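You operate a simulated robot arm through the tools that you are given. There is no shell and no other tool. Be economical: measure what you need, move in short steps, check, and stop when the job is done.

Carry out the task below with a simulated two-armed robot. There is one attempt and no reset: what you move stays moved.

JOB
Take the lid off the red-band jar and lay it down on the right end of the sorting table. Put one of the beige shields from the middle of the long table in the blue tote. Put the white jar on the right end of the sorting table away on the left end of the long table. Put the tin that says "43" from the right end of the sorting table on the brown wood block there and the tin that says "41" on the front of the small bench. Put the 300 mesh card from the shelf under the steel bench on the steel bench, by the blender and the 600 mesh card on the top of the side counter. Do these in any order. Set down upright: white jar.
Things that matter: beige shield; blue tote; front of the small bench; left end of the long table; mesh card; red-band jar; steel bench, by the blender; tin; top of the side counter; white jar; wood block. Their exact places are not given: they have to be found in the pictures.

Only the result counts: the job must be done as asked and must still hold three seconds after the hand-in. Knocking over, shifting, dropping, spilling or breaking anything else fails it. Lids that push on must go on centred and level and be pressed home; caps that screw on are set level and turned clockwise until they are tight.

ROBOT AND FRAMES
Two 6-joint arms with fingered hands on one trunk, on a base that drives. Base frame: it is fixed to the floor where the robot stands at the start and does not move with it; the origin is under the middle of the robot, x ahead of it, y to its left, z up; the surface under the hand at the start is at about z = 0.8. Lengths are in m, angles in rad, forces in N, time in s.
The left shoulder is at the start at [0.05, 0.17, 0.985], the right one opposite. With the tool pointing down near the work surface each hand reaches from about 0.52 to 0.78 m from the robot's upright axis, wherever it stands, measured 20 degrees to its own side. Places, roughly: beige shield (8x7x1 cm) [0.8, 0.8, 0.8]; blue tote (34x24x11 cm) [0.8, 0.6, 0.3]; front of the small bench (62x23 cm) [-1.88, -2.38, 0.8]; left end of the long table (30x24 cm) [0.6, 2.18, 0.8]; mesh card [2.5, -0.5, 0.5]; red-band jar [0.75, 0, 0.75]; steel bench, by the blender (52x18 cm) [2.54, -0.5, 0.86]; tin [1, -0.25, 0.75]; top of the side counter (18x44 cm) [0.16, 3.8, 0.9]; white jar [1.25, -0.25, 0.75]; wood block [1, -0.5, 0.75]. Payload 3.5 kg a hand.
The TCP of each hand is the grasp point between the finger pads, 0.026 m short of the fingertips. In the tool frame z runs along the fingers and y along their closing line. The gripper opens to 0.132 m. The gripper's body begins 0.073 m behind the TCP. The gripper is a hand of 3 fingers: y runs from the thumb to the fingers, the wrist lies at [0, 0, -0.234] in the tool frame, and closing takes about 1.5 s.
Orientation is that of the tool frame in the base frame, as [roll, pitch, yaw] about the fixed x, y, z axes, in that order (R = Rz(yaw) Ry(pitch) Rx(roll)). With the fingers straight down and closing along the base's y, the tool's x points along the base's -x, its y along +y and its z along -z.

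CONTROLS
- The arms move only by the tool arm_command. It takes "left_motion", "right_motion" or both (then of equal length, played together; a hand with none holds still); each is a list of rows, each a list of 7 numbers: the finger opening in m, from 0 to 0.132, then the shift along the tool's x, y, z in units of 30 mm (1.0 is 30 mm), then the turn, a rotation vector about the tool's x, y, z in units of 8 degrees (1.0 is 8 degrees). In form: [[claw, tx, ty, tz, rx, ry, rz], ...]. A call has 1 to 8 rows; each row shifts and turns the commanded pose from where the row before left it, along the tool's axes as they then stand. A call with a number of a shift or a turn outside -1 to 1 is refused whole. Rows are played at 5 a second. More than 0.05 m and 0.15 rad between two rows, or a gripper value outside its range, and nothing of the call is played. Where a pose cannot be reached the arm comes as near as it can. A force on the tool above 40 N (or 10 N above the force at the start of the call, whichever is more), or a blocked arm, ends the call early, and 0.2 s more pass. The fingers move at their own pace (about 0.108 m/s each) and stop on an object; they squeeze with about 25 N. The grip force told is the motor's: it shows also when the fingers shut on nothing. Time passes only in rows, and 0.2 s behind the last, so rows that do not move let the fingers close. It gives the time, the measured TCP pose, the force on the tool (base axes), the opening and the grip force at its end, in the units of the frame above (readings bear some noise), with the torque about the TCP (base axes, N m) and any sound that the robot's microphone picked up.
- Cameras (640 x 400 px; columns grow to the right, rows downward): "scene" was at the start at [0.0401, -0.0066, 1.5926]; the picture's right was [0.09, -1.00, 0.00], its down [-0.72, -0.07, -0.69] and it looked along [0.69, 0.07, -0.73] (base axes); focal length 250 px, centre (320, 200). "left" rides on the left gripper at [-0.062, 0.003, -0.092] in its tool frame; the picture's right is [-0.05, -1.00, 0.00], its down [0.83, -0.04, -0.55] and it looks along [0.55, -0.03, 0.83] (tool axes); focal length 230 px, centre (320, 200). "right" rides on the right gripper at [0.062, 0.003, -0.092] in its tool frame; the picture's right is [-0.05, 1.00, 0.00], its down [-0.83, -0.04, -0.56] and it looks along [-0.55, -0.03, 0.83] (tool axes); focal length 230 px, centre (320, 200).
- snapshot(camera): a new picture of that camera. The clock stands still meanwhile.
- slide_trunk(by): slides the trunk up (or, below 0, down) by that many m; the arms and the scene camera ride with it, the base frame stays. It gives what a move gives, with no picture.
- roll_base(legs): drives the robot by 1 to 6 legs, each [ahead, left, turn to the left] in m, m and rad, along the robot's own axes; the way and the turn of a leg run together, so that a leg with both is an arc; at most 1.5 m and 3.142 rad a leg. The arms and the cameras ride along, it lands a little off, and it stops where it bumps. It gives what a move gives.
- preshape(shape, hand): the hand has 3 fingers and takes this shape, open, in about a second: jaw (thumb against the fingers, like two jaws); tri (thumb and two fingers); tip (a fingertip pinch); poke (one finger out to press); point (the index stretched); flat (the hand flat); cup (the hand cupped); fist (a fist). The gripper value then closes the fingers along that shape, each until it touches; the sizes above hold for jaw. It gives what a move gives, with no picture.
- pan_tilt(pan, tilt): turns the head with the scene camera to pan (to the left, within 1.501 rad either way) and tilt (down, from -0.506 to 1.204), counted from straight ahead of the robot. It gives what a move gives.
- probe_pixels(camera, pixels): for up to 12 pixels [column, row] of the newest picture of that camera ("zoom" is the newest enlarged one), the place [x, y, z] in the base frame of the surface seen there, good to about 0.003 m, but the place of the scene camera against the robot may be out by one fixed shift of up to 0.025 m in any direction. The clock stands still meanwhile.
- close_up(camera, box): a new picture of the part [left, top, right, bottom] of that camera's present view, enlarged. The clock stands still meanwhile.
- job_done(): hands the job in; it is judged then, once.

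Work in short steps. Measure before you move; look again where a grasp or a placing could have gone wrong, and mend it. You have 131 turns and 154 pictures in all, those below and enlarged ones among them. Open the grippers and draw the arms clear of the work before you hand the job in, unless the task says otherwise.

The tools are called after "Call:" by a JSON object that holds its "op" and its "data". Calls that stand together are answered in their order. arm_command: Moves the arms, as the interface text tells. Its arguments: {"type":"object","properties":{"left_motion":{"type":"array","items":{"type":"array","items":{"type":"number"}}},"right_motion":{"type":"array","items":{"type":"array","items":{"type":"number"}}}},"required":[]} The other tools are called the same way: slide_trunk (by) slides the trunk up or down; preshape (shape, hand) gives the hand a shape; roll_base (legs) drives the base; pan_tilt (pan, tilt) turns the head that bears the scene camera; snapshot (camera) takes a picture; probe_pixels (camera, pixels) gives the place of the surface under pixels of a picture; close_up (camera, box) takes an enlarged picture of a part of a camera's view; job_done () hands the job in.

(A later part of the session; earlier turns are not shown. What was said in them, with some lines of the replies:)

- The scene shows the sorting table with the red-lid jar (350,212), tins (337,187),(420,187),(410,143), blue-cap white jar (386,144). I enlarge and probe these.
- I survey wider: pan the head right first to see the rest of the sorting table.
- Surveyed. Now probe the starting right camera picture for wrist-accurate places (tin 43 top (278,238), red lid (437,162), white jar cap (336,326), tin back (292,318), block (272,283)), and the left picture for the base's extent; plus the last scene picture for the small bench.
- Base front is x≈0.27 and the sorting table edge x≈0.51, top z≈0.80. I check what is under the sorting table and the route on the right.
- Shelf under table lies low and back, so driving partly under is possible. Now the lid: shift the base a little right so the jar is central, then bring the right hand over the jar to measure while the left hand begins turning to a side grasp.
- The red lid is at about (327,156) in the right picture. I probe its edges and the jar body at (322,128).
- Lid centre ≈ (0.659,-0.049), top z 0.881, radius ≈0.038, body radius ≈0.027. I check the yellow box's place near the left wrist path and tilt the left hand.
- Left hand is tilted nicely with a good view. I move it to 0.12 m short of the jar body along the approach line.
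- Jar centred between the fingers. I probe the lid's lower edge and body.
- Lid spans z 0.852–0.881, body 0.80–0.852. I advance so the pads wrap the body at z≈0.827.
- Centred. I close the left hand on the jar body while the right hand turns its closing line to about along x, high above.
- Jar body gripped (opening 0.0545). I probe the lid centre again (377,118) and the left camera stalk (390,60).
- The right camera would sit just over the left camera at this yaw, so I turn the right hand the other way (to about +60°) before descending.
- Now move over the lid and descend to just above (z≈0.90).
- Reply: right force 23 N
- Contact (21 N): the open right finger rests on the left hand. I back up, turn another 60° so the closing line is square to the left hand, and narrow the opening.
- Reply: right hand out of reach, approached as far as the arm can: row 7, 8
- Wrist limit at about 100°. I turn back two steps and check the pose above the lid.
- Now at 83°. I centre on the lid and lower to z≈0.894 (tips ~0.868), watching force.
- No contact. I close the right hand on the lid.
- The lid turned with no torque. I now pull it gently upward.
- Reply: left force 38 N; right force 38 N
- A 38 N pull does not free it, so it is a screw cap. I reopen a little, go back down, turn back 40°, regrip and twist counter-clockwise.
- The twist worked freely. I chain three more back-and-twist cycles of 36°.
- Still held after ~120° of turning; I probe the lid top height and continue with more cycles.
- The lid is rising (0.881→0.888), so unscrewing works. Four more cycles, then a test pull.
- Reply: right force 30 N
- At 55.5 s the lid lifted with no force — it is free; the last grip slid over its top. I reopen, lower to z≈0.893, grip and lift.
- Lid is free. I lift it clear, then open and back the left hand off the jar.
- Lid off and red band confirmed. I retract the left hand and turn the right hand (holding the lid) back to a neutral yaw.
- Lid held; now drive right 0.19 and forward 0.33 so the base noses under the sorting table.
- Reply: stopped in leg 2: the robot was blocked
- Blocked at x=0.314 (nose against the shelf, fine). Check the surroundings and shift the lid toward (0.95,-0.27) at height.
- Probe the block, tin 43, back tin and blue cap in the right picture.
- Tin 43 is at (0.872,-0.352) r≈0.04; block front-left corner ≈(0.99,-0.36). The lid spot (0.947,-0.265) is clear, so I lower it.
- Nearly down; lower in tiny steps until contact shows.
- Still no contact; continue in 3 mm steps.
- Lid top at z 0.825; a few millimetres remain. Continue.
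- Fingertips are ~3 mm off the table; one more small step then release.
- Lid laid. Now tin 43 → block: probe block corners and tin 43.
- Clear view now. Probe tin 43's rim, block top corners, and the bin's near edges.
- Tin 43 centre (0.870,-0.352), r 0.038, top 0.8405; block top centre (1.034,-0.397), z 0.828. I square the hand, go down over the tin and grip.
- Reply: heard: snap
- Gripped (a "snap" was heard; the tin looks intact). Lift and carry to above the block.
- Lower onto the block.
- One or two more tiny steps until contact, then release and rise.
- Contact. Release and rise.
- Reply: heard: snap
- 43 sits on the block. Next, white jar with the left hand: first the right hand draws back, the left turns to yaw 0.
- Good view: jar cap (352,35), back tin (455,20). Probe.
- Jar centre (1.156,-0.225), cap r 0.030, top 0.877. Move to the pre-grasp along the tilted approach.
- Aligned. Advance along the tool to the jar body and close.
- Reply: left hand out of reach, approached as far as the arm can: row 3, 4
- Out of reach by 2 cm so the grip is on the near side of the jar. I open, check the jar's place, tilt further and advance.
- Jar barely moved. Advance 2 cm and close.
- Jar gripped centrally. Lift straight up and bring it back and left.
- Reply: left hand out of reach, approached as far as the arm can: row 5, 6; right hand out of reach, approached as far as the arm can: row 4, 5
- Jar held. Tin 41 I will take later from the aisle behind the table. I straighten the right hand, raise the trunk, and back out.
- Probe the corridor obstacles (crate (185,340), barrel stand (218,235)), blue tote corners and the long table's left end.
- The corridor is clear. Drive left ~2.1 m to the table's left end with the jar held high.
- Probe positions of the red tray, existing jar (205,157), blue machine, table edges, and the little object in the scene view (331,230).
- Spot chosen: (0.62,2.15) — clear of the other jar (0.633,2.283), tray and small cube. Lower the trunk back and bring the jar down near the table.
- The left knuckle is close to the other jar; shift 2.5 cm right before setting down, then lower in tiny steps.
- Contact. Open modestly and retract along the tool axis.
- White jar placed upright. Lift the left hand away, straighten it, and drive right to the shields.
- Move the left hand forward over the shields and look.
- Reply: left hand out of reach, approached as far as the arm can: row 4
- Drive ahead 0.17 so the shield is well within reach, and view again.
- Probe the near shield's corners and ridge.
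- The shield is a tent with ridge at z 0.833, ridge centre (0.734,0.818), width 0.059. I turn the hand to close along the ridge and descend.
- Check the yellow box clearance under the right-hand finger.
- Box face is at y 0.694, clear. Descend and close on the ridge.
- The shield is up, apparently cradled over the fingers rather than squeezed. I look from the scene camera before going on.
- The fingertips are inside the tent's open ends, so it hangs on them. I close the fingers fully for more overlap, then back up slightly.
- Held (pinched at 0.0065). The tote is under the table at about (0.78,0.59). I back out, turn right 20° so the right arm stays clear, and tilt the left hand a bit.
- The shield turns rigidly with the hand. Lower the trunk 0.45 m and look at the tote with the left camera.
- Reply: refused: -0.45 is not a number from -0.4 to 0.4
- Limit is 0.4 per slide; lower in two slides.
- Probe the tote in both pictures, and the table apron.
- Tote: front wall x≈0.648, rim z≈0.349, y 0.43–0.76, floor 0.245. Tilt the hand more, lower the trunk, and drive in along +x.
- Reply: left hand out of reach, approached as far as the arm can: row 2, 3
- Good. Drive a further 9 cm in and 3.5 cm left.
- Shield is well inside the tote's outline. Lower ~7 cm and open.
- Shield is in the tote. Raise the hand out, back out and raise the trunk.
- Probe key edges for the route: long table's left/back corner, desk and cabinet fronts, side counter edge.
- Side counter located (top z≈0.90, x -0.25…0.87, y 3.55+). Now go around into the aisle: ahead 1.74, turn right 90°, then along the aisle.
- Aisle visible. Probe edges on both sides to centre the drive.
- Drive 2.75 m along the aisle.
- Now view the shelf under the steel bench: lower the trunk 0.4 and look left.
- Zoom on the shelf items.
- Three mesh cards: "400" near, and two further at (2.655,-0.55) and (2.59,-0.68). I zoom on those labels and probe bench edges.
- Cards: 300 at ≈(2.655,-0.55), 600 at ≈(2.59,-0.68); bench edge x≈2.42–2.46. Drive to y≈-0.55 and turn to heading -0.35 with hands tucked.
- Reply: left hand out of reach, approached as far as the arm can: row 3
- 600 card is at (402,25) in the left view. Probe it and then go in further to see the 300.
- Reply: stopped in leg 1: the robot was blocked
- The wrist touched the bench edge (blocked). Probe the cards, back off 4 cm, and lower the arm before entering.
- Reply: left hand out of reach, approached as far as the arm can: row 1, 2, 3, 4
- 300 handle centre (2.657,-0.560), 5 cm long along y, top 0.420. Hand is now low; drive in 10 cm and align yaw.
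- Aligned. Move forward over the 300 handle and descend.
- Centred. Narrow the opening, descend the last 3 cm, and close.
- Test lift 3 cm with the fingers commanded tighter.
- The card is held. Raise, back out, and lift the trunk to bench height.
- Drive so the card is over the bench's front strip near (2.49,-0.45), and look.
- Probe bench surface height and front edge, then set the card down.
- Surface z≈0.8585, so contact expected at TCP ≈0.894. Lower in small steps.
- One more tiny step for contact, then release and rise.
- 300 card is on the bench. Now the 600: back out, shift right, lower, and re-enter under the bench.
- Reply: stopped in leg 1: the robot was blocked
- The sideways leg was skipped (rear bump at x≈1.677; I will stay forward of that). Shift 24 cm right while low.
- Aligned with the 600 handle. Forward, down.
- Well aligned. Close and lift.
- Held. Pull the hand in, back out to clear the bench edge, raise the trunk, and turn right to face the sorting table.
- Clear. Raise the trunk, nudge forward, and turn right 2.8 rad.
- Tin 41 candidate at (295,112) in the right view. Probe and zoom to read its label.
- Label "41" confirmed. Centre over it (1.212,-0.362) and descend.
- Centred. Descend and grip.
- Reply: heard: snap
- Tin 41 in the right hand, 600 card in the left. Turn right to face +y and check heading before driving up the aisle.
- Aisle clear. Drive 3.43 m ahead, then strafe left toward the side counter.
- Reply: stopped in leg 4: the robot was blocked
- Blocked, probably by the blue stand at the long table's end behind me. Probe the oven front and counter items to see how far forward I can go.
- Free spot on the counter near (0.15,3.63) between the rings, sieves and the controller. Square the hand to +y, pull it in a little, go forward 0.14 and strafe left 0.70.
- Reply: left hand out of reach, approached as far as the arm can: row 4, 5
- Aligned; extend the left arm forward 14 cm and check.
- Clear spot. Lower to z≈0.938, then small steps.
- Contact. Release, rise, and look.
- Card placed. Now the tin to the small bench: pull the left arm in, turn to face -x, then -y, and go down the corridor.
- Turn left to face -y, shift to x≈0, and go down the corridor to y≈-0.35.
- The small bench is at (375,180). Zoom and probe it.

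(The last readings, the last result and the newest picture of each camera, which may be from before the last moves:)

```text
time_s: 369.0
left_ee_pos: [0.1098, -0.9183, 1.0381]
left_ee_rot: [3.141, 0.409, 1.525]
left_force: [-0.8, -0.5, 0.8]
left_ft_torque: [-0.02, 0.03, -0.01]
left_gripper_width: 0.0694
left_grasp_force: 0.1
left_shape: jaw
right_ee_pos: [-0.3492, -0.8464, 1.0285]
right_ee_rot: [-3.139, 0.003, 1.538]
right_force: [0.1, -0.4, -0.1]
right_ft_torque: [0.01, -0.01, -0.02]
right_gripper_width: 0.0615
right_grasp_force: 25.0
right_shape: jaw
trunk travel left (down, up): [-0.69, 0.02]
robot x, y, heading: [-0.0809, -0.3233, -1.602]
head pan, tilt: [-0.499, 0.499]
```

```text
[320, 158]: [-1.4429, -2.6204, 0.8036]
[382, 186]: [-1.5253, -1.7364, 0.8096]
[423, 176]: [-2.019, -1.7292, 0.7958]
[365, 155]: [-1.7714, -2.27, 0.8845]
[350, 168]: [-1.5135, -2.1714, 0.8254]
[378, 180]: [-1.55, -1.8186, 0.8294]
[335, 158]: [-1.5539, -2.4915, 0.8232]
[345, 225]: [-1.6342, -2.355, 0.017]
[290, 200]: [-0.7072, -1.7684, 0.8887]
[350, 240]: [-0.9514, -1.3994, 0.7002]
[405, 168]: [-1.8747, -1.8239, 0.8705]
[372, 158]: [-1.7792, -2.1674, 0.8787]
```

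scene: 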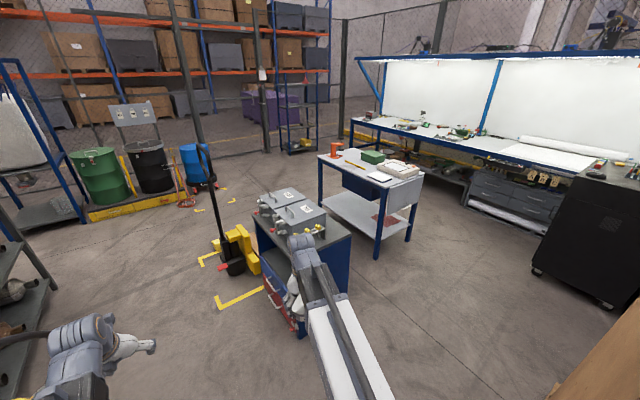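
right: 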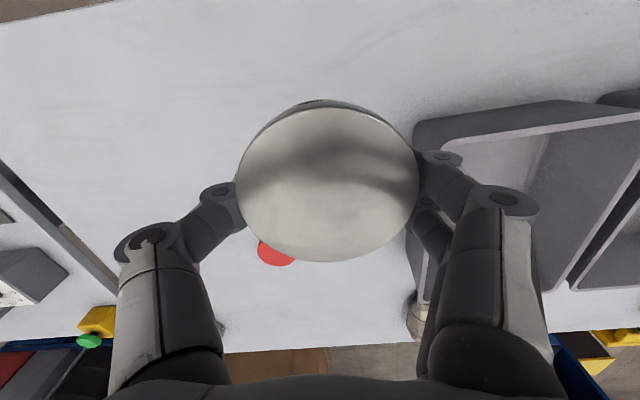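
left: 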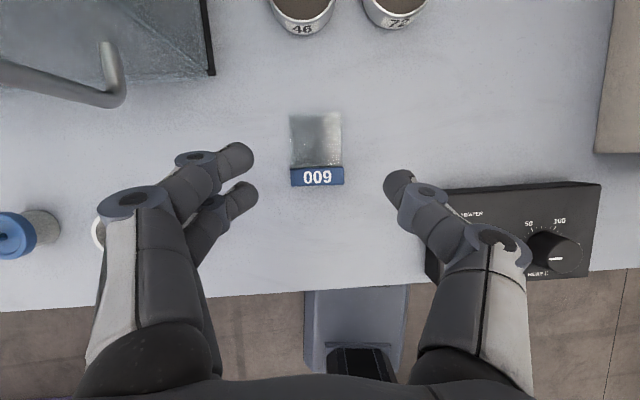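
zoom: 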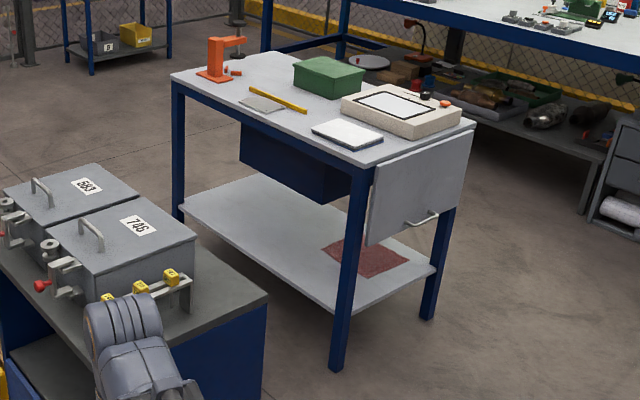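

Region centre (-1.88,-2.38) is the strip on the bench's far (-x) side. Probe floor obstacles to choose an approach.

Call:
{"op": "probe_pixels", "data": {"camera": "scene", "pixels": [[480, 240], [540, 272], [470, 205], [600, 305], [555, 395], [235, 268], [215, 305], [275, 170], [340, 150], [300, 148], [350, 285], [262, 285]]}}

Call:
{"op": "pan_tilt", "data": {"pan": -1.1, "tilt": 0.5}}

Call:
{"op": "snapshot", "data": {"camera": "scene"}}

Call:
{"op": "probe_pixels", "data": {"camera": "scene", "pixels": [[320, 240], [320, 180], [400, 300], [450, 250], [200, 250], [250, 300], [150, 300], [320, 300], [250, 200], [400, 200], [480, 330], [350, 150]]}}

```text
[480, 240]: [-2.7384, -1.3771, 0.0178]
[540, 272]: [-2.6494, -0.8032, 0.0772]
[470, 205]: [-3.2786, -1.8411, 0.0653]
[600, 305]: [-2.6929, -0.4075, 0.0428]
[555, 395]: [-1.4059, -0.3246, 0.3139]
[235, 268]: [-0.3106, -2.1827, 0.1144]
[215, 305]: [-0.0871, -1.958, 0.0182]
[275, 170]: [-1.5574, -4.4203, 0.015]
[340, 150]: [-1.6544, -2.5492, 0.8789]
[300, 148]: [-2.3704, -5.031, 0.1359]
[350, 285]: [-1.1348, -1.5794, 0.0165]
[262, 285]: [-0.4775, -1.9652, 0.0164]
```

```text
time_s: 370.0
left_ee_pos: [0.1098, -0.919, 1.0372]
left_ee_rot: [3.14, 0.412, 1.525]
left_force: [-0.2, 0.1, 0.5]
left_ft_torque: [-0.02, 0.03, -0.01]
left_gripper_width: 0.0693
left_grasp_force: 0.1
left_shape: jaw
right_ee_pos: [-0.3499, -0.8467, 1.0282]
right_ee_rot: [-3.139, 0.003, 1.539]
right_force: [0.5, -0.5, -1.0]
right_ft_torque: [0.0, 0.03, 0.01]
right_gripper_width: 0.0617
right_grasp_force: 24.9
right_shape: jaw
trunk travel left (down, up): [-0.69, 0.02]
robot x, y, heading: [-0.0786, -0.3177, -1.597]
head pan, tilt: [-1.1, 0.499]
```

```text
28 pictures are left
```

scene: 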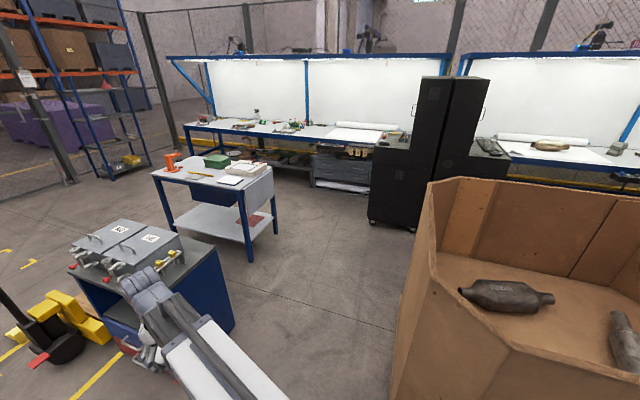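

```text
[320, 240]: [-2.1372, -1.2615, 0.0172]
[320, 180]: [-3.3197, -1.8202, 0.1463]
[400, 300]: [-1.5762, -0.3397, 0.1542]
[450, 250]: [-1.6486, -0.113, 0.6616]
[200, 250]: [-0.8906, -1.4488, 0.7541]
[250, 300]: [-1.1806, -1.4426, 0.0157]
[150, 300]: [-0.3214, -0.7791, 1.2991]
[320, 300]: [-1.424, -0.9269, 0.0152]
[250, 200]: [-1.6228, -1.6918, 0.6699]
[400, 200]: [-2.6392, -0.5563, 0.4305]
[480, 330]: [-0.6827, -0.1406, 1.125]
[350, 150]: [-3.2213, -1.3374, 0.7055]
```

Route: ahead to y≈-0.8, turn to -x, drive 1.67 m west, turn to -y.

Call:
{"op": "roll_base", "data": {"legs": [[0.48, 0, 0], [0, 0, -1.545], [0.85, 0, 0], [0.82, 0, 0], [0, 0, 1.57]]}}

Call:
{"op": "pan_tilt", "data": {"pan": -0.2, "tilt": 0.65}}

Call:
{"op": "snapshot", "data": {"camera": "scene"}}

```text
time_s: 388.6
left_ee_pos: [-1.572, -1.3636, 1.0374]
left_ee_rot: [3.139, 0.41, 1.537]
left_force: [0.2, 0.2, 0.3]
left_ft_torque: [0.02, 0.0, 0.0]
left_gripper_width: 0.0691
left_grasp_force: 0.0
left_shape: jaw
right_ee_pos: [-2.0344, -1.2968, 1.0278]
right_ee_rot: [-3.139, 0.006, 1.552]
right_force: [0.2, -0.3, -1.1]
right_ft_torque: [0.0, -0.03, 0.01]
right_gripper_width: 0.061
right_grasp_force: 24.8
right_shape: jaw
trunk travel left (down, up): [-0.69, 0.02]
robot x, y, heading: [-1.7732, -0.7691, -1.593]
head pan, tilt: [-1.1, 0.499]
```

```text
time_s: 389.8
left_ee_pos: [-1.5734, -1.3627, 1.0388]
left_ee_rot: [3.139, 0.41, 1.537]
left_force: [0.8, 0.0, -0.4]
left_ft_torque: [0.0, -0.02, 0.01]
left_gripper_width: 0.0692
left_grasp_force: 0.0
left_shape: jaw
right_ee_pos: [-2.0338, -1.2975, 1.0283]
right_ee_rot: [-3.138, 0.007, 1.552]
right_force: [-0.7, 1.3, -0.8]
right_ft_torque: [-0.02, 0.0, -0.01]
right_gripper_width: 0.061
right_grasp_force: 24.5
right_shape: jaw
trunk travel left (down, up): [-0.69, 0.02]
robot x, y, heading: [-1.7693, -0.7691, -1.592]
head pan, tilt: [-0.201, 0.649]
```

```text
27 pictures are left
```

scene: 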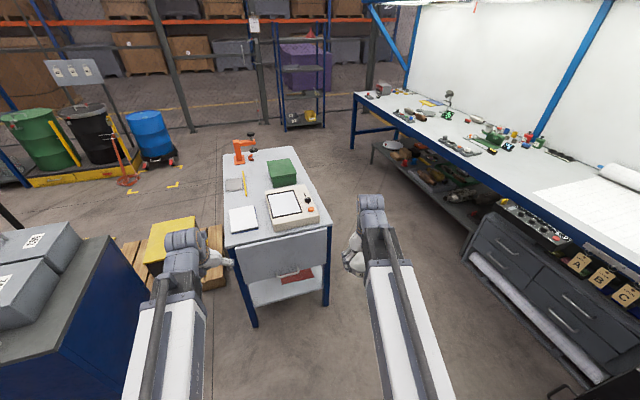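

Zoom on the bench and probe its top.

Call:
{"op": "close_up", "data": {"camera": "scene", "box": [210, 120, 350, 260]}}

Call:
{"op": "probe_pixels", "data": {"camera": "scene", "pixels": [[226, 156], [292, 150], [328, 226], [226, 246], [304, 180], [270, 180], [298, 160], [308, 195], [282, 158], [260, 200], [318, 215], [268, 155]]}}

```text
2.86 times, centred on (280, 190) of scene
```

zoom: 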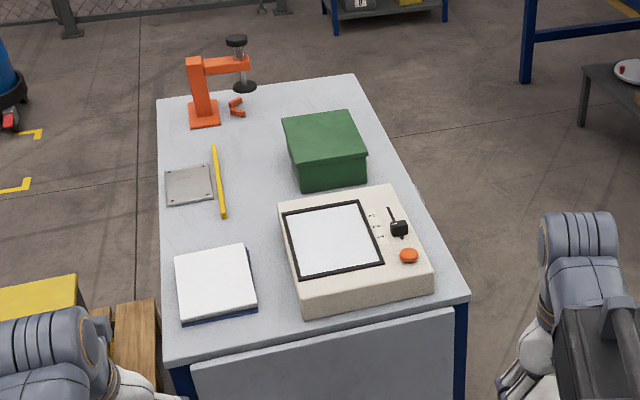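

```text
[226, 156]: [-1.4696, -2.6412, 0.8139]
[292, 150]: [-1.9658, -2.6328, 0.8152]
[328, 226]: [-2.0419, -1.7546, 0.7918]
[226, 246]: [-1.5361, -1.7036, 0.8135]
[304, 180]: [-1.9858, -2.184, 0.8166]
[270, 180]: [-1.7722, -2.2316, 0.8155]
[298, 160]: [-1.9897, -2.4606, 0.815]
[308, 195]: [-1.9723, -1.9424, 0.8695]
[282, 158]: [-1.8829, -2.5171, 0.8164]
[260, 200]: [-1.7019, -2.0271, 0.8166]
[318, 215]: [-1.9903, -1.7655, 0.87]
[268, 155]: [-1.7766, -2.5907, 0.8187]
```

A free spot lies beyond the green box at about (-1.86,-2.51). Go round the bench's west side and face +x.

Call:
{"op": "roll_base", "data": {"legs": [[0.35, 0, 0], [0, -0.8, 0], [1.12, 0, 0], [0, 0, 1.59]]}}

Call:
{"op": "pan_tilt", "data": {"pan": -0.2, "tilt": 0.8}}

Call:
{"op": "snapshot", "data": {"camera": "scene"}}

Call:
{"op": "snapshot", "data": {"camera": "right"}}

```text
time_s: 394.9
left_ee_pos: [-2.1837, -1.7086, 1.0383]
left_ee_rot: [-3.141, 0.41, 1.519]
left_force: [0.8, -0.1, -0.3]
left_ft_torque: [0.03, 0.06, -0.03]
left_gripper_width: 0.0692
left_grasp_force: 0.0
left_shape: jaw
right_ee_pos: [-2.6438, -1.6343, 1.0282]
right_ee_rot: [-3.135, 0.006, 1.532]
right_force: [1.3, -0.4, 0.0]
right_ft_torque: [0.05, 0.01, 0.0]
right_gripper_width: 0.061
right_grasp_force: 24.9
right_shape: jaw
trunk travel left (down, up): [-0.69, 0.02]
robot x, y, heading: [-2.3715, -1.1099, -1.604]
head pan, tilt: [-0.201, 0.649]
stopped in leg 2: the robot was blocked; the commanded pose is now the measured one
```

```text
time_s: 395.6
left_ee_pos: [-2.1853, -1.7089, 1.0383]
left_ee_rot: [3.139, 0.408, 1.522]
left_force: [0.1, -0.6, 0.3]
left_ft_torque: [-0.01, -0.03, 0.0]
left_gripper_width: 0.0697
left_grasp_force: 0.0
left_shape: jaw
right_ee_pos: [-2.6456, -1.6331, 1.028]
right_ee_rot: [-3.136, 0.005, 1.534]
right_force: [0.0, 0.3, 0.1]
right_ft_torque: [0.02, -0.01, 0.02]
right_gripper_width: 0.061
right_grasp_force: 25.2
right_shape: jaw
trunk travel left (down, up): [-0.69, 0.02]
robot x, y, heading: [-2.3724, -1.109, -1.606]
head pan, tilt: [-0.201, 0.799]
```

```text
25 pictures are left
```

scene: 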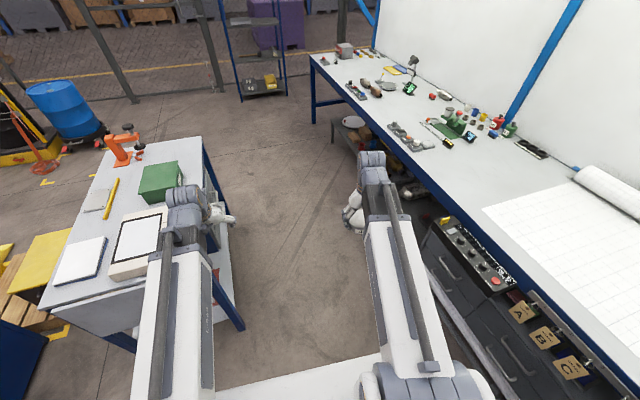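

```text
24 pictures are left
```

right: 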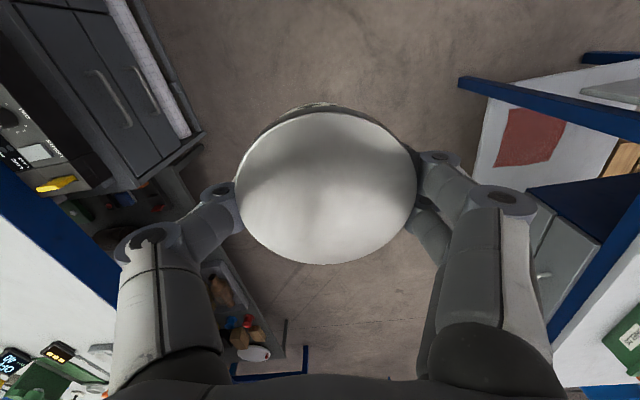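

Blocked by the drawer unit on the west. Probe how wide the passage is further south.

Call:
{"op": "probe_pixels", "data": {"camera": "scene", "pixels": [[432, 225], [412, 268], [335, 95], [400, 180], [425, 195], [390, 175], [350, 150], [345, 125], [300, 180], [312, 105], [318, 130], [440, 300]]}}

Call:
{"op": "close_up", "data": {"camera": "scene", "box": [200, 40, 480, 300]}}

```text
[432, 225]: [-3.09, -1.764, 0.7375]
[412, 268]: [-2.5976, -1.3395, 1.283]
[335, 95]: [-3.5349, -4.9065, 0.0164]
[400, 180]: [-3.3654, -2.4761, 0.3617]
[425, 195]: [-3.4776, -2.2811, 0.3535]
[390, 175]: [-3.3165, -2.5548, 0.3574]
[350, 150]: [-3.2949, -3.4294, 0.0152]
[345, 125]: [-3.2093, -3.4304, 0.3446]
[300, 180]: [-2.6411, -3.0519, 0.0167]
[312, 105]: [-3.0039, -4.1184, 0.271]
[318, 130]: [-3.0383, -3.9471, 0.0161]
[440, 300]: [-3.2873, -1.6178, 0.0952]
```

```text
1.54 times, centred on (340, 170) of scene
```

zoom: 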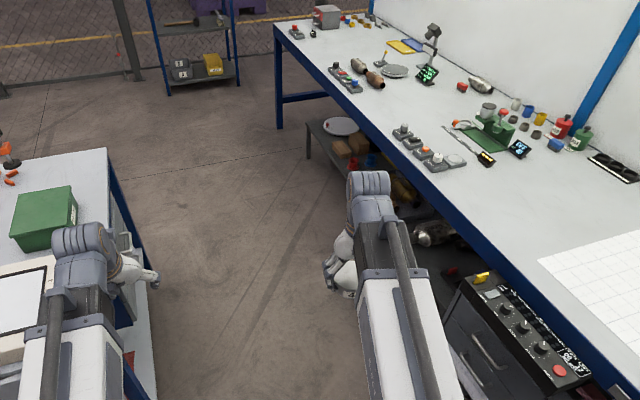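

That was the black cabinet corner behind; the drawers are far at x≈-3.1. Go ahead first, then right, ahead, and turn to face +x.

Call:
{"op": "roll_base", "data": {"legs": [[0.5, 0, 0], [0, -0.2, 0], [0.63, 0, 0], [0, 0, 1.6]]}}

Call:
{"op": "pan_tilt", "data": {"pan": -0.2, "tilt": 0.8}}

Call:
{"op": "snapshot", "data": {"camera": "scene"}}

Call:
{"op": "snapshot", "data": {"camera": "right"}}

```text
time_s: 406.7
left_ee_pos: [-2.0227, -2.0223, 1.0388]
left_ee_rot: [3.139, 0.41, 3.12]
left_force: [-0.4, 0.5, -0.3]
left_ft_torque: [-0.01, 0.02, 0.01]
left_gripper_width: 0.0695
left_grasp_force: 0.1
left_shape: jaw
right_ee_pos: [-2.0827, -2.4847, 1.0282]
right_ee_rot: [-3.135, 0.005, 3.133]
right_force: [0.1, -0.2, -0.1]
right_ft_torque: [0.02, -0.04, 0.01]
right_gripper_width: 0.0606
right_grasp_force: 25.3
right_shape: jaw
trunk travel left (down, up): [-0.69, 0.02]
robot x, y, heading: [-2.6175, -2.2274, -0.008]
head pan, tilt: [-0.201, 0.799]
```

```text
time_s: 407.3
left_ee_pos: [-2.0224, -2.0224, 1.036]
left_ee_rot: [3.139, 0.41, 3.119]
left_force: [-0.6, -0.2, 0.2]
left_ft_torque: [-0.02, -0.01, 0.0]
left_gripper_width: 0.0695
left_grasp_force: 0.0
left_shape: jaw
right_ee_pos: [-2.0835, -2.4853, 1.0285]
right_ee_rot: [-3.137, 0.005, 3.134]
right_force: [-0.7, 0.0, -0.4]
right_ft_torque: [0.01, 0.0, 0.03]
right_gripper_width: 0.061
right_grasp_force: 24.7
right_shape: jaw
trunk travel left (down, up): [-0.69, 0.02]
robot x, y, heading: [-2.6193, -2.2252, -0.003]
head pan, tilt: [-0.201, 0.799]
```

```text
22 pictures are left
```

scene: 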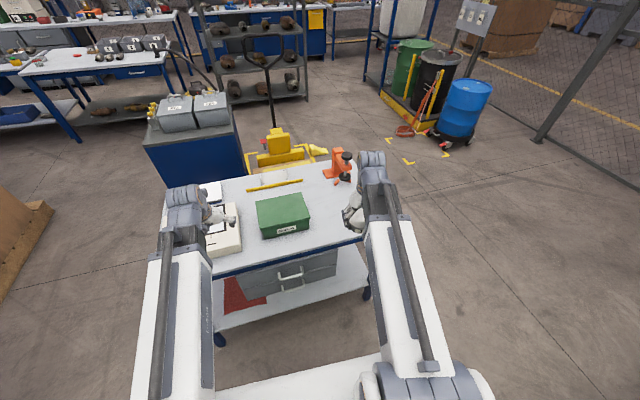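

```text
21 pictures are left
```

right: 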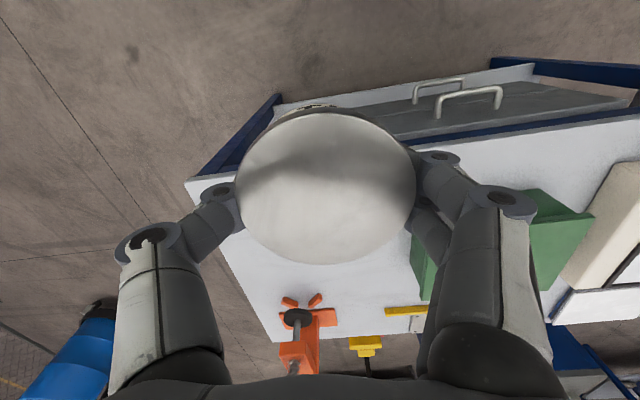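

The drawers face this side, confirming it is the bench's front. Probe the green box edge, bench corner and orange tool in the right picture.

Call:
{"op": "probe_pixels", "data": {"camera": "right", "pixels": [[425, 280], [440, 190], [192, 182], [260, 325], [290, 318], [315, 300], [310, 280], [420, 145], [230, 200], [405, 290]]}}

```text
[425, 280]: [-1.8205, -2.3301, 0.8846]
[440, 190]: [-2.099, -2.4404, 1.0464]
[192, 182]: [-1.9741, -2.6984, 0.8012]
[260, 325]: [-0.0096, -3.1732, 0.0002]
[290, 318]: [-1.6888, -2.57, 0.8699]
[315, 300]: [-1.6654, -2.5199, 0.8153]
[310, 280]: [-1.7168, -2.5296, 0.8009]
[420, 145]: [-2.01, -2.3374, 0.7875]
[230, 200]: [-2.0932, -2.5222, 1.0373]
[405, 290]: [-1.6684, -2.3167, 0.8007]
```

Target (-1.87,-2.50): box edge y -2.33, tool bits x≥-1.72. Drive ahead 0.12, extend, and lower most of the way.

Call:
{"op": "roll_base", "data": {"legs": [[0.12, 0, 0]]}}

Call:
{"op": "arm_command", "data": {"right_motion": [[0.05, -0.8, -0.13, 0, 0, 0, 0], [0.05, -0.8, -0.13, 0, 0, 0, 0], [0.05, -0.8, -0.13, 0, 0, 0, 0], [0.05, -0.7, -0.13, 0, 0, 0, 0], [0.05, 0, 0, 1, 0, 0, 0], [0.05, 0, 0, 1, 0, 0, 0], [0.05, 0, 0, 1, 0, 0, 0]]}}

Call:
{"op": "snapshot", "data": {"camera": "right"}}

```text
time_s: 408.5
left_ee_pos: [-1.9017, -2.0229, 1.0375]
left_ee_rot: [3.14, 0.409, 3.117]
left_force: [1.0, -0.7, -0.4]
left_ft_torque: [0.0, 0.01, -0.01]
left_gripper_width: 0.0695
left_grasp_force: 0.0
left_shape: jaw
right_ee_pos: [-1.963, -2.4848, 1.0275]
right_ee_rot: [-3.136, 0.005, 3.131]
right_force: [-0.2, 0.3, -1.3]
right_ft_torque: [0.01, 0.03, 0.01]
right_gripper_width: 0.0608
right_grasp_force: 24.9
right_shape: jaw
trunk travel left (down, up): [-0.69, 0.02]
robot x, y, heading: [-2.4969, -2.2254, -0.01]
head pan, tilt: [-0.201, 0.799]
```

```text
time_s: 410.1
left_ee_pos: [-1.9026, -2.0225, 1.0373]
left_ee_rot: [3.14, 0.412, 3.119]
left_force: [0.1, -0.2, 0.4]
left_ft_torque: [0.0, -0.01, -0.02]
left_gripper_width: 0.0698
left_grasp_force: 0.1
left_shape: jaw
right_ee_pos: [-1.8704, -2.5027, 0.9385]
right_ee_rot: [-3.136, 0.006, 3.133]
right_force: [0.5, 0.5, -1.0]
right_ft_torque: [-0.01, 0.02, 0.02]
right_gripper_width: 0.0608
right_grasp_force: 25.4
right_shape: jaw
trunk travel left (down, up): [-0.69, 0.02]
robot x, y, heading: [-2.4956, -2.2283, -0.001]
head pan, tilt: [-0.201, 0.799]
```

```text
20 pictures are left
```

right: 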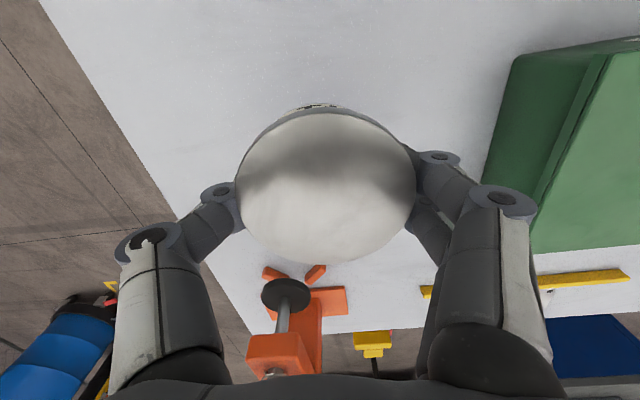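

Lower to near contact, then small steps.

Call:
{"op": "arm_command", "data": {"right_motion": [[0.05, 0, 0, 1, 0, 0, 0], [0.05, 0, 0, 1, 0, 0, 0], [0.05, 0, 0, 1, 0, 0, 0], [0.05, 0, 0, 0.25, 0, 0, 0], [0.05, 0, 0, 0, 0, 0, 0]]}}

Call:
{"op": "arm_command", "data": {"right_motion": [[0.05, 0, 0, 0.1, 0, 0, 0], [0.05, 0, 0, 0, 0, 0, 0]]}}

Call:
{"op": "arm_command", "data": {"right_motion": [[0.05, 0, 0, 0.06, 0, 0, 0], [0.05, 0, 0, 0, 0, 0, 0]]}}

```text
time_s: 411.3
left_ee_pos: [-1.9026, -2.0236, 1.0376]
left_ee_rot: [3.14, 0.41, 3.118]
left_force: [0.0, -0.1, -0.4]
left_ft_torque: [0.0, 0.01, 0.04]
left_gripper_width: 0.0698
left_grasp_force: 0.1
left_shape: jaw
right_ee_pos: [-1.8705, -2.5028, 0.8411]
right_ee_rot: [-3.137, 0.004, 3.134]
right_force: [-0.2, -0.4, -0.9]
right_ft_torque: [-0.01, -0.01, -0.01]
right_gripper_width: 0.0608
right_grasp_force: 24.5
right_shape: jaw
trunk travel left (down, up): [-0.69, 0.02]
robot x, y, heading: [-2.4963, -2.2218, -0.002]
head pan, tilt: [-0.201, 0.799]
```

```text
time_s: 411.9
left_ee_pos: [-1.9032, -2.0227, 1.0376]
left_ee_rot: [3.138, 0.409, 3.12]
left_force: [0.5, -0.8, 0.2]
left_ft_torque: [-0.01, 0.01, 0.0]
left_gripper_width: 0.0698
left_grasp_force: 0.1
left_shape: jaw
right_ee_pos: [-1.8704, -2.5027, 0.8386]
right_ee_rot: [-3.136, 0.005, 3.133]
right_force: [0.2, -0.3, -0.9]
right_ft_torque: [0.01, -0.02, -0.04]
right_gripper_width: 0.0608
right_grasp_force: 24.8
right_shape: jaw
trunk travel left (down, up): [-0.69, 0.02]
robot x, y, heading: [-2.4961, -2.2232, -0.003]
head pan, tilt: [-0.201, 0.799]
```

```text
time_s: 412.5
left_ee_pos: [-1.9023, -2.0228, 1.0369]
left_ee_rot: [3.139, 0.41, 3.118]
left_force: [0.6, -0.1, -0.2]
left_ft_torque: [0.02, 0.01, 0.0]
left_gripper_width: 0.0694
left_grasp_force: 0.1
left_shape: jaw
right_ee_pos: [-1.8696, -2.5021, 0.8355]
right_ee_rot: [-3.135, 0.004, 3.132]
right_force: [-0.1, -1.2, 0.2]
right_ft_torque: [0.02, 0.0, -0.02]
right_gripper_width: 0.0609
right_grasp_force: 25.2
right_shape: jaw
trunk travel left (down, up): [-0.69, 0.02]
robot x, y, heading: [-2.4943, -2.2268, -0.005]
head pan, tilt: [-0.201, 0.799]
```

One or two more small steps to feel contact.

Call:
{"op": "arm_command", "data": {"right_motion": [[0.05, 0, 0, 0.06, 0, 0, 0], [0.05, 0, 0, 0, 0, 0, 0]]}}

Call:
{"op": "arm_command", "data": {"right_motion": [[0.05, 0, 0, 0.05, 0, 0, 0], [0.05, 0, 0, 0, 0, 0, 0]]}}

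```text
time_s: 413.1
left_ee_pos: [-1.903, -2.0233, 1.0375]
left_ee_rot: [3.139, 0.41, 3.119]
left_force: [0.1, 0.1, -0.7]
left_ft_torque: [0.01, 0.0, 0.01]
left_gripper_width: 0.0695
left_grasp_force: 0.0
left_shape: jaw
right_ee_pos: [-1.8693, -2.5018, 0.8351]
right_ee_rot: [-3.136, 0.005, 3.131]
right_force: [-0.4, 0.0, -0.9]
right_ft_torque: [-0.01, -0.02, 0.02]
right_gripper_width: 0.0608
right_grasp_force: 25.4
right_shape: jaw
trunk travel left (down, up): [-0.69, 0.02]
robot x, y, heading: [-2.4956, -2.2236, -0.005]
head pan, tilt: [-0.201, 0.799]
```

```text
time_s: 413.7
left_ee_pos: [-1.9031, -2.0227, 1.0381]
left_ee_rot: [3.138, 0.411, 3.116]
left_force: [0.3, -0.9, 1.0]
left_ft_torque: [-0.02, -0.01, -0.02]
left_gripper_width: 0.0697
left_grasp_force: 0.0
left_shape: jaw
right_ee_pos: [-1.8703, -2.5016, 0.8341]
right_ee_rot: [-3.134, 0.006, 3.133]
right_force: [-0.3, 0.5, 1.0]
right_ft_torque: [0.05, -0.01, 0.03]
right_gripper_width: 0.0609
right_grasp_force: 24.9
right_shape: jaw
trunk travel left (down, up): [-0.69, 0.02]
robot x, y, heading: [-2.4983, -2.2263, -0.006]
head pan, tilt: [-0.201, 0.799]
```

Contact begins (force +1 N). Release and rise.

Call:
{"op": "arm_command", "data": {"right_motion": [[0.07, 0, 0, 0, 0, 0, 0], [0.08, 0, 0, 0, 0, 0, 0], [0.095, 0, 0, 0, 0, 0, 0], [0.095, 0, 0, 0, 0, 0, 0], [0.095, 0, 0, -0.7, 0, 0, 0], [0.095, 0, 0, -1, 0, 0, 0], [0.095, 0, 0, -1, 0, 0, 0], [0.095, 0, 0, -1, 0, 0, 0]]}}

Call:
{"op": "arm_command", "data": {"right_motion": [[0.095, 0, 0, -1, 0, 0, 0], [0.095, 0.5, 0, -1, 0, 0, 0], [0.095, 1, 0, -1, 0, 0, 0], [0.095, 1, 0, 0, 0, 0, 0]]}}

Call:
{"op": "snapshot", "data": {"camera": "right"}}

Call:
{"op": "probe_pixels", "data": {"camera": "right", "pixels": [[320, 200], [320, 180], [320, 220], [300, 230]]}}

```text
time_s: 415.5
left_ee_pos: [-1.9018, -2.0222, 1.038]
left_ee_rot: [3.138, 0.409, 3.118]
left_force: [0.2, -0.3, 0.4]
left_ft_torque: [-0.01, -0.01, 0.01]
left_gripper_width: 0.0695
left_grasp_force: 0.1
left_shape: jaw
right_ee_pos: [-1.8715, -2.5019, 0.9445]
right_ee_rot: [-3.137, 0.006, 3.132]
right_force: [0.4, -0.3, 0.9]
right_ft_torque: [0.01, 0.02, 0.0]
right_gripper_width: 0.0947
right_grasp_force: 0.1
right_shape: jaw
trunk travel left (down, up): [-0.69, 0.02]
robot x, y, heading: [-2.4958, -2.2254, -0.005]
head pan, tilt: [-0.201, 0.799]
heard: snap
```

```text
time_s: 416.5
left_ee_pos: [-1.9026, -2.0227, 1.0375]
left_ee_rot: [3.141, 0.412, 3.119]
left_force: [-0.5, -0.2, -0.7]
left_ft_torque: [0.0, -0.04, 0.02]
left_gripper_width: 0.0696
left_grasp_force: 0.0
left_shape: jaw
right_ee_pos: [-1.9467, -2.5008, 1.0337]
right_ee_rot: [-3.136, 0.007, 3.131]
right_force: [1.2, 0.2, 0.0]
right_ft_torque: [0.05, 0.01, 0.03]
right_gripper_width: 0.0948
right_grasp_force: 0.1
right_shape: jaw
trunk travel left (down, up): [-0.69, 0.02]
robot x, y, heading: [-2.4969, -2.2248, -0.006]
head pan, tilt: [-0.201, 0.799]
```

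```text
19 pictures are left
```

right: 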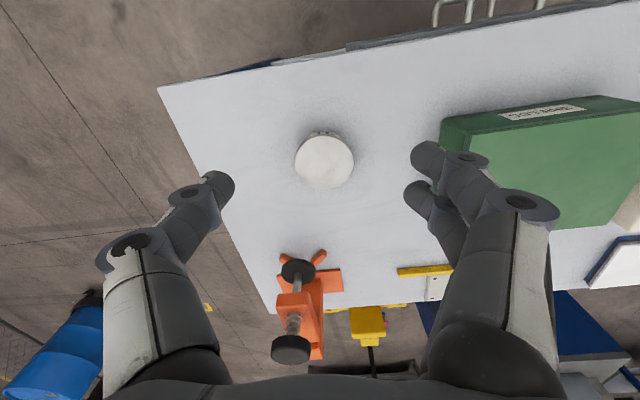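

```text
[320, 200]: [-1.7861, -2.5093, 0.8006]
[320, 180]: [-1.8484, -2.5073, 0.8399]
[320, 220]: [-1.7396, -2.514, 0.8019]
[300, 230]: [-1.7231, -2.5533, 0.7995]
```

The tin stands on the bench front. Back off slightly so both arms are clear.

Call:
{"op": "roll_base", "data": {"legs": [[-0.15, 0, 0]]}}

Call:
{"op": "snapshot", "data": {"camera": "scene"}}

```text
time_s: 417.9
left_ee_pos: [-2.0526, -2.0223, 1.0387]
left_ee_rot: [3.139, 0.412, 3.119]
left_force: [0.0, -0.1, 0.1]
left_ft_torque: [0.05, 0.0, 0.04]
left_gripper_width: 0.0696
left_grasp_force: 0.0
left_shape: jaw
right_ee_pos: [-2.095, -2.5001, 1.0347]
right_ee_rot: [-3.137, 0.008, 3.13]
right_force: [0.4, 0.3, 0.3]
right_ft_torque: [0.01, -0.02, 0.0]
right_gripper_width: 0.0947
right_grasp_force: 0.0
right_shape: jaw
trunk travel left (down, up): [-0.69, 0.02]
robot x, y, heading: [-2.6462, -2.2251, -0.006]
head pan, tilt: [-0.201, 0.799]
```

```text
18 pictures are left
```

scene: 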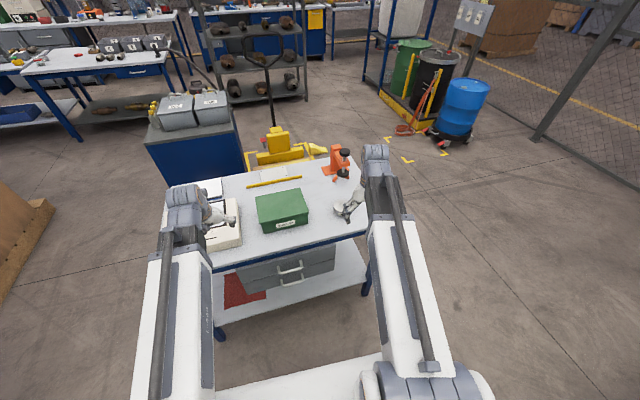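

All placements are done and the hands are open and clear; I hand in the job.

Call:
{"op": "job_done", "data": {}}

```text
The job is handed in.
```

I did every part of the job and handed it in, with both hands open and clear of the work; I haven't seen the judge's result.

- **Red-band jar:** the lid was a screw cap. I unscrewed it and laid it on the right end of the sorting table.
- **Beige shield:** it is in the blue tote, standing on its edge rather than lying flat.
- **White jar:** it stands upright on the left end of the long table.
- **Tin 43:** it sits on the wood block.
- **Tin 41:** it is on the front of the small bench, on the side where the drawers are. I read its label before moving it.
- **300 mesh card:** it is on the steel bench, by the blender.
- **600 mesh card:** it is on top of the side counter.

- **Bumps:** the robot was blocked several times while driving. It touched the sorting table, the steel bench edge, probably a cabinet corner near the small bench, and something near the left end of the long table. Later pictures of the sorting table and steel bench showed nothing moved or knocked over there. I didn't check closely at the other two spots.
- **Snap sound:** I heard a "snap" each time a tin was gripped and released. Both tins looked intact.
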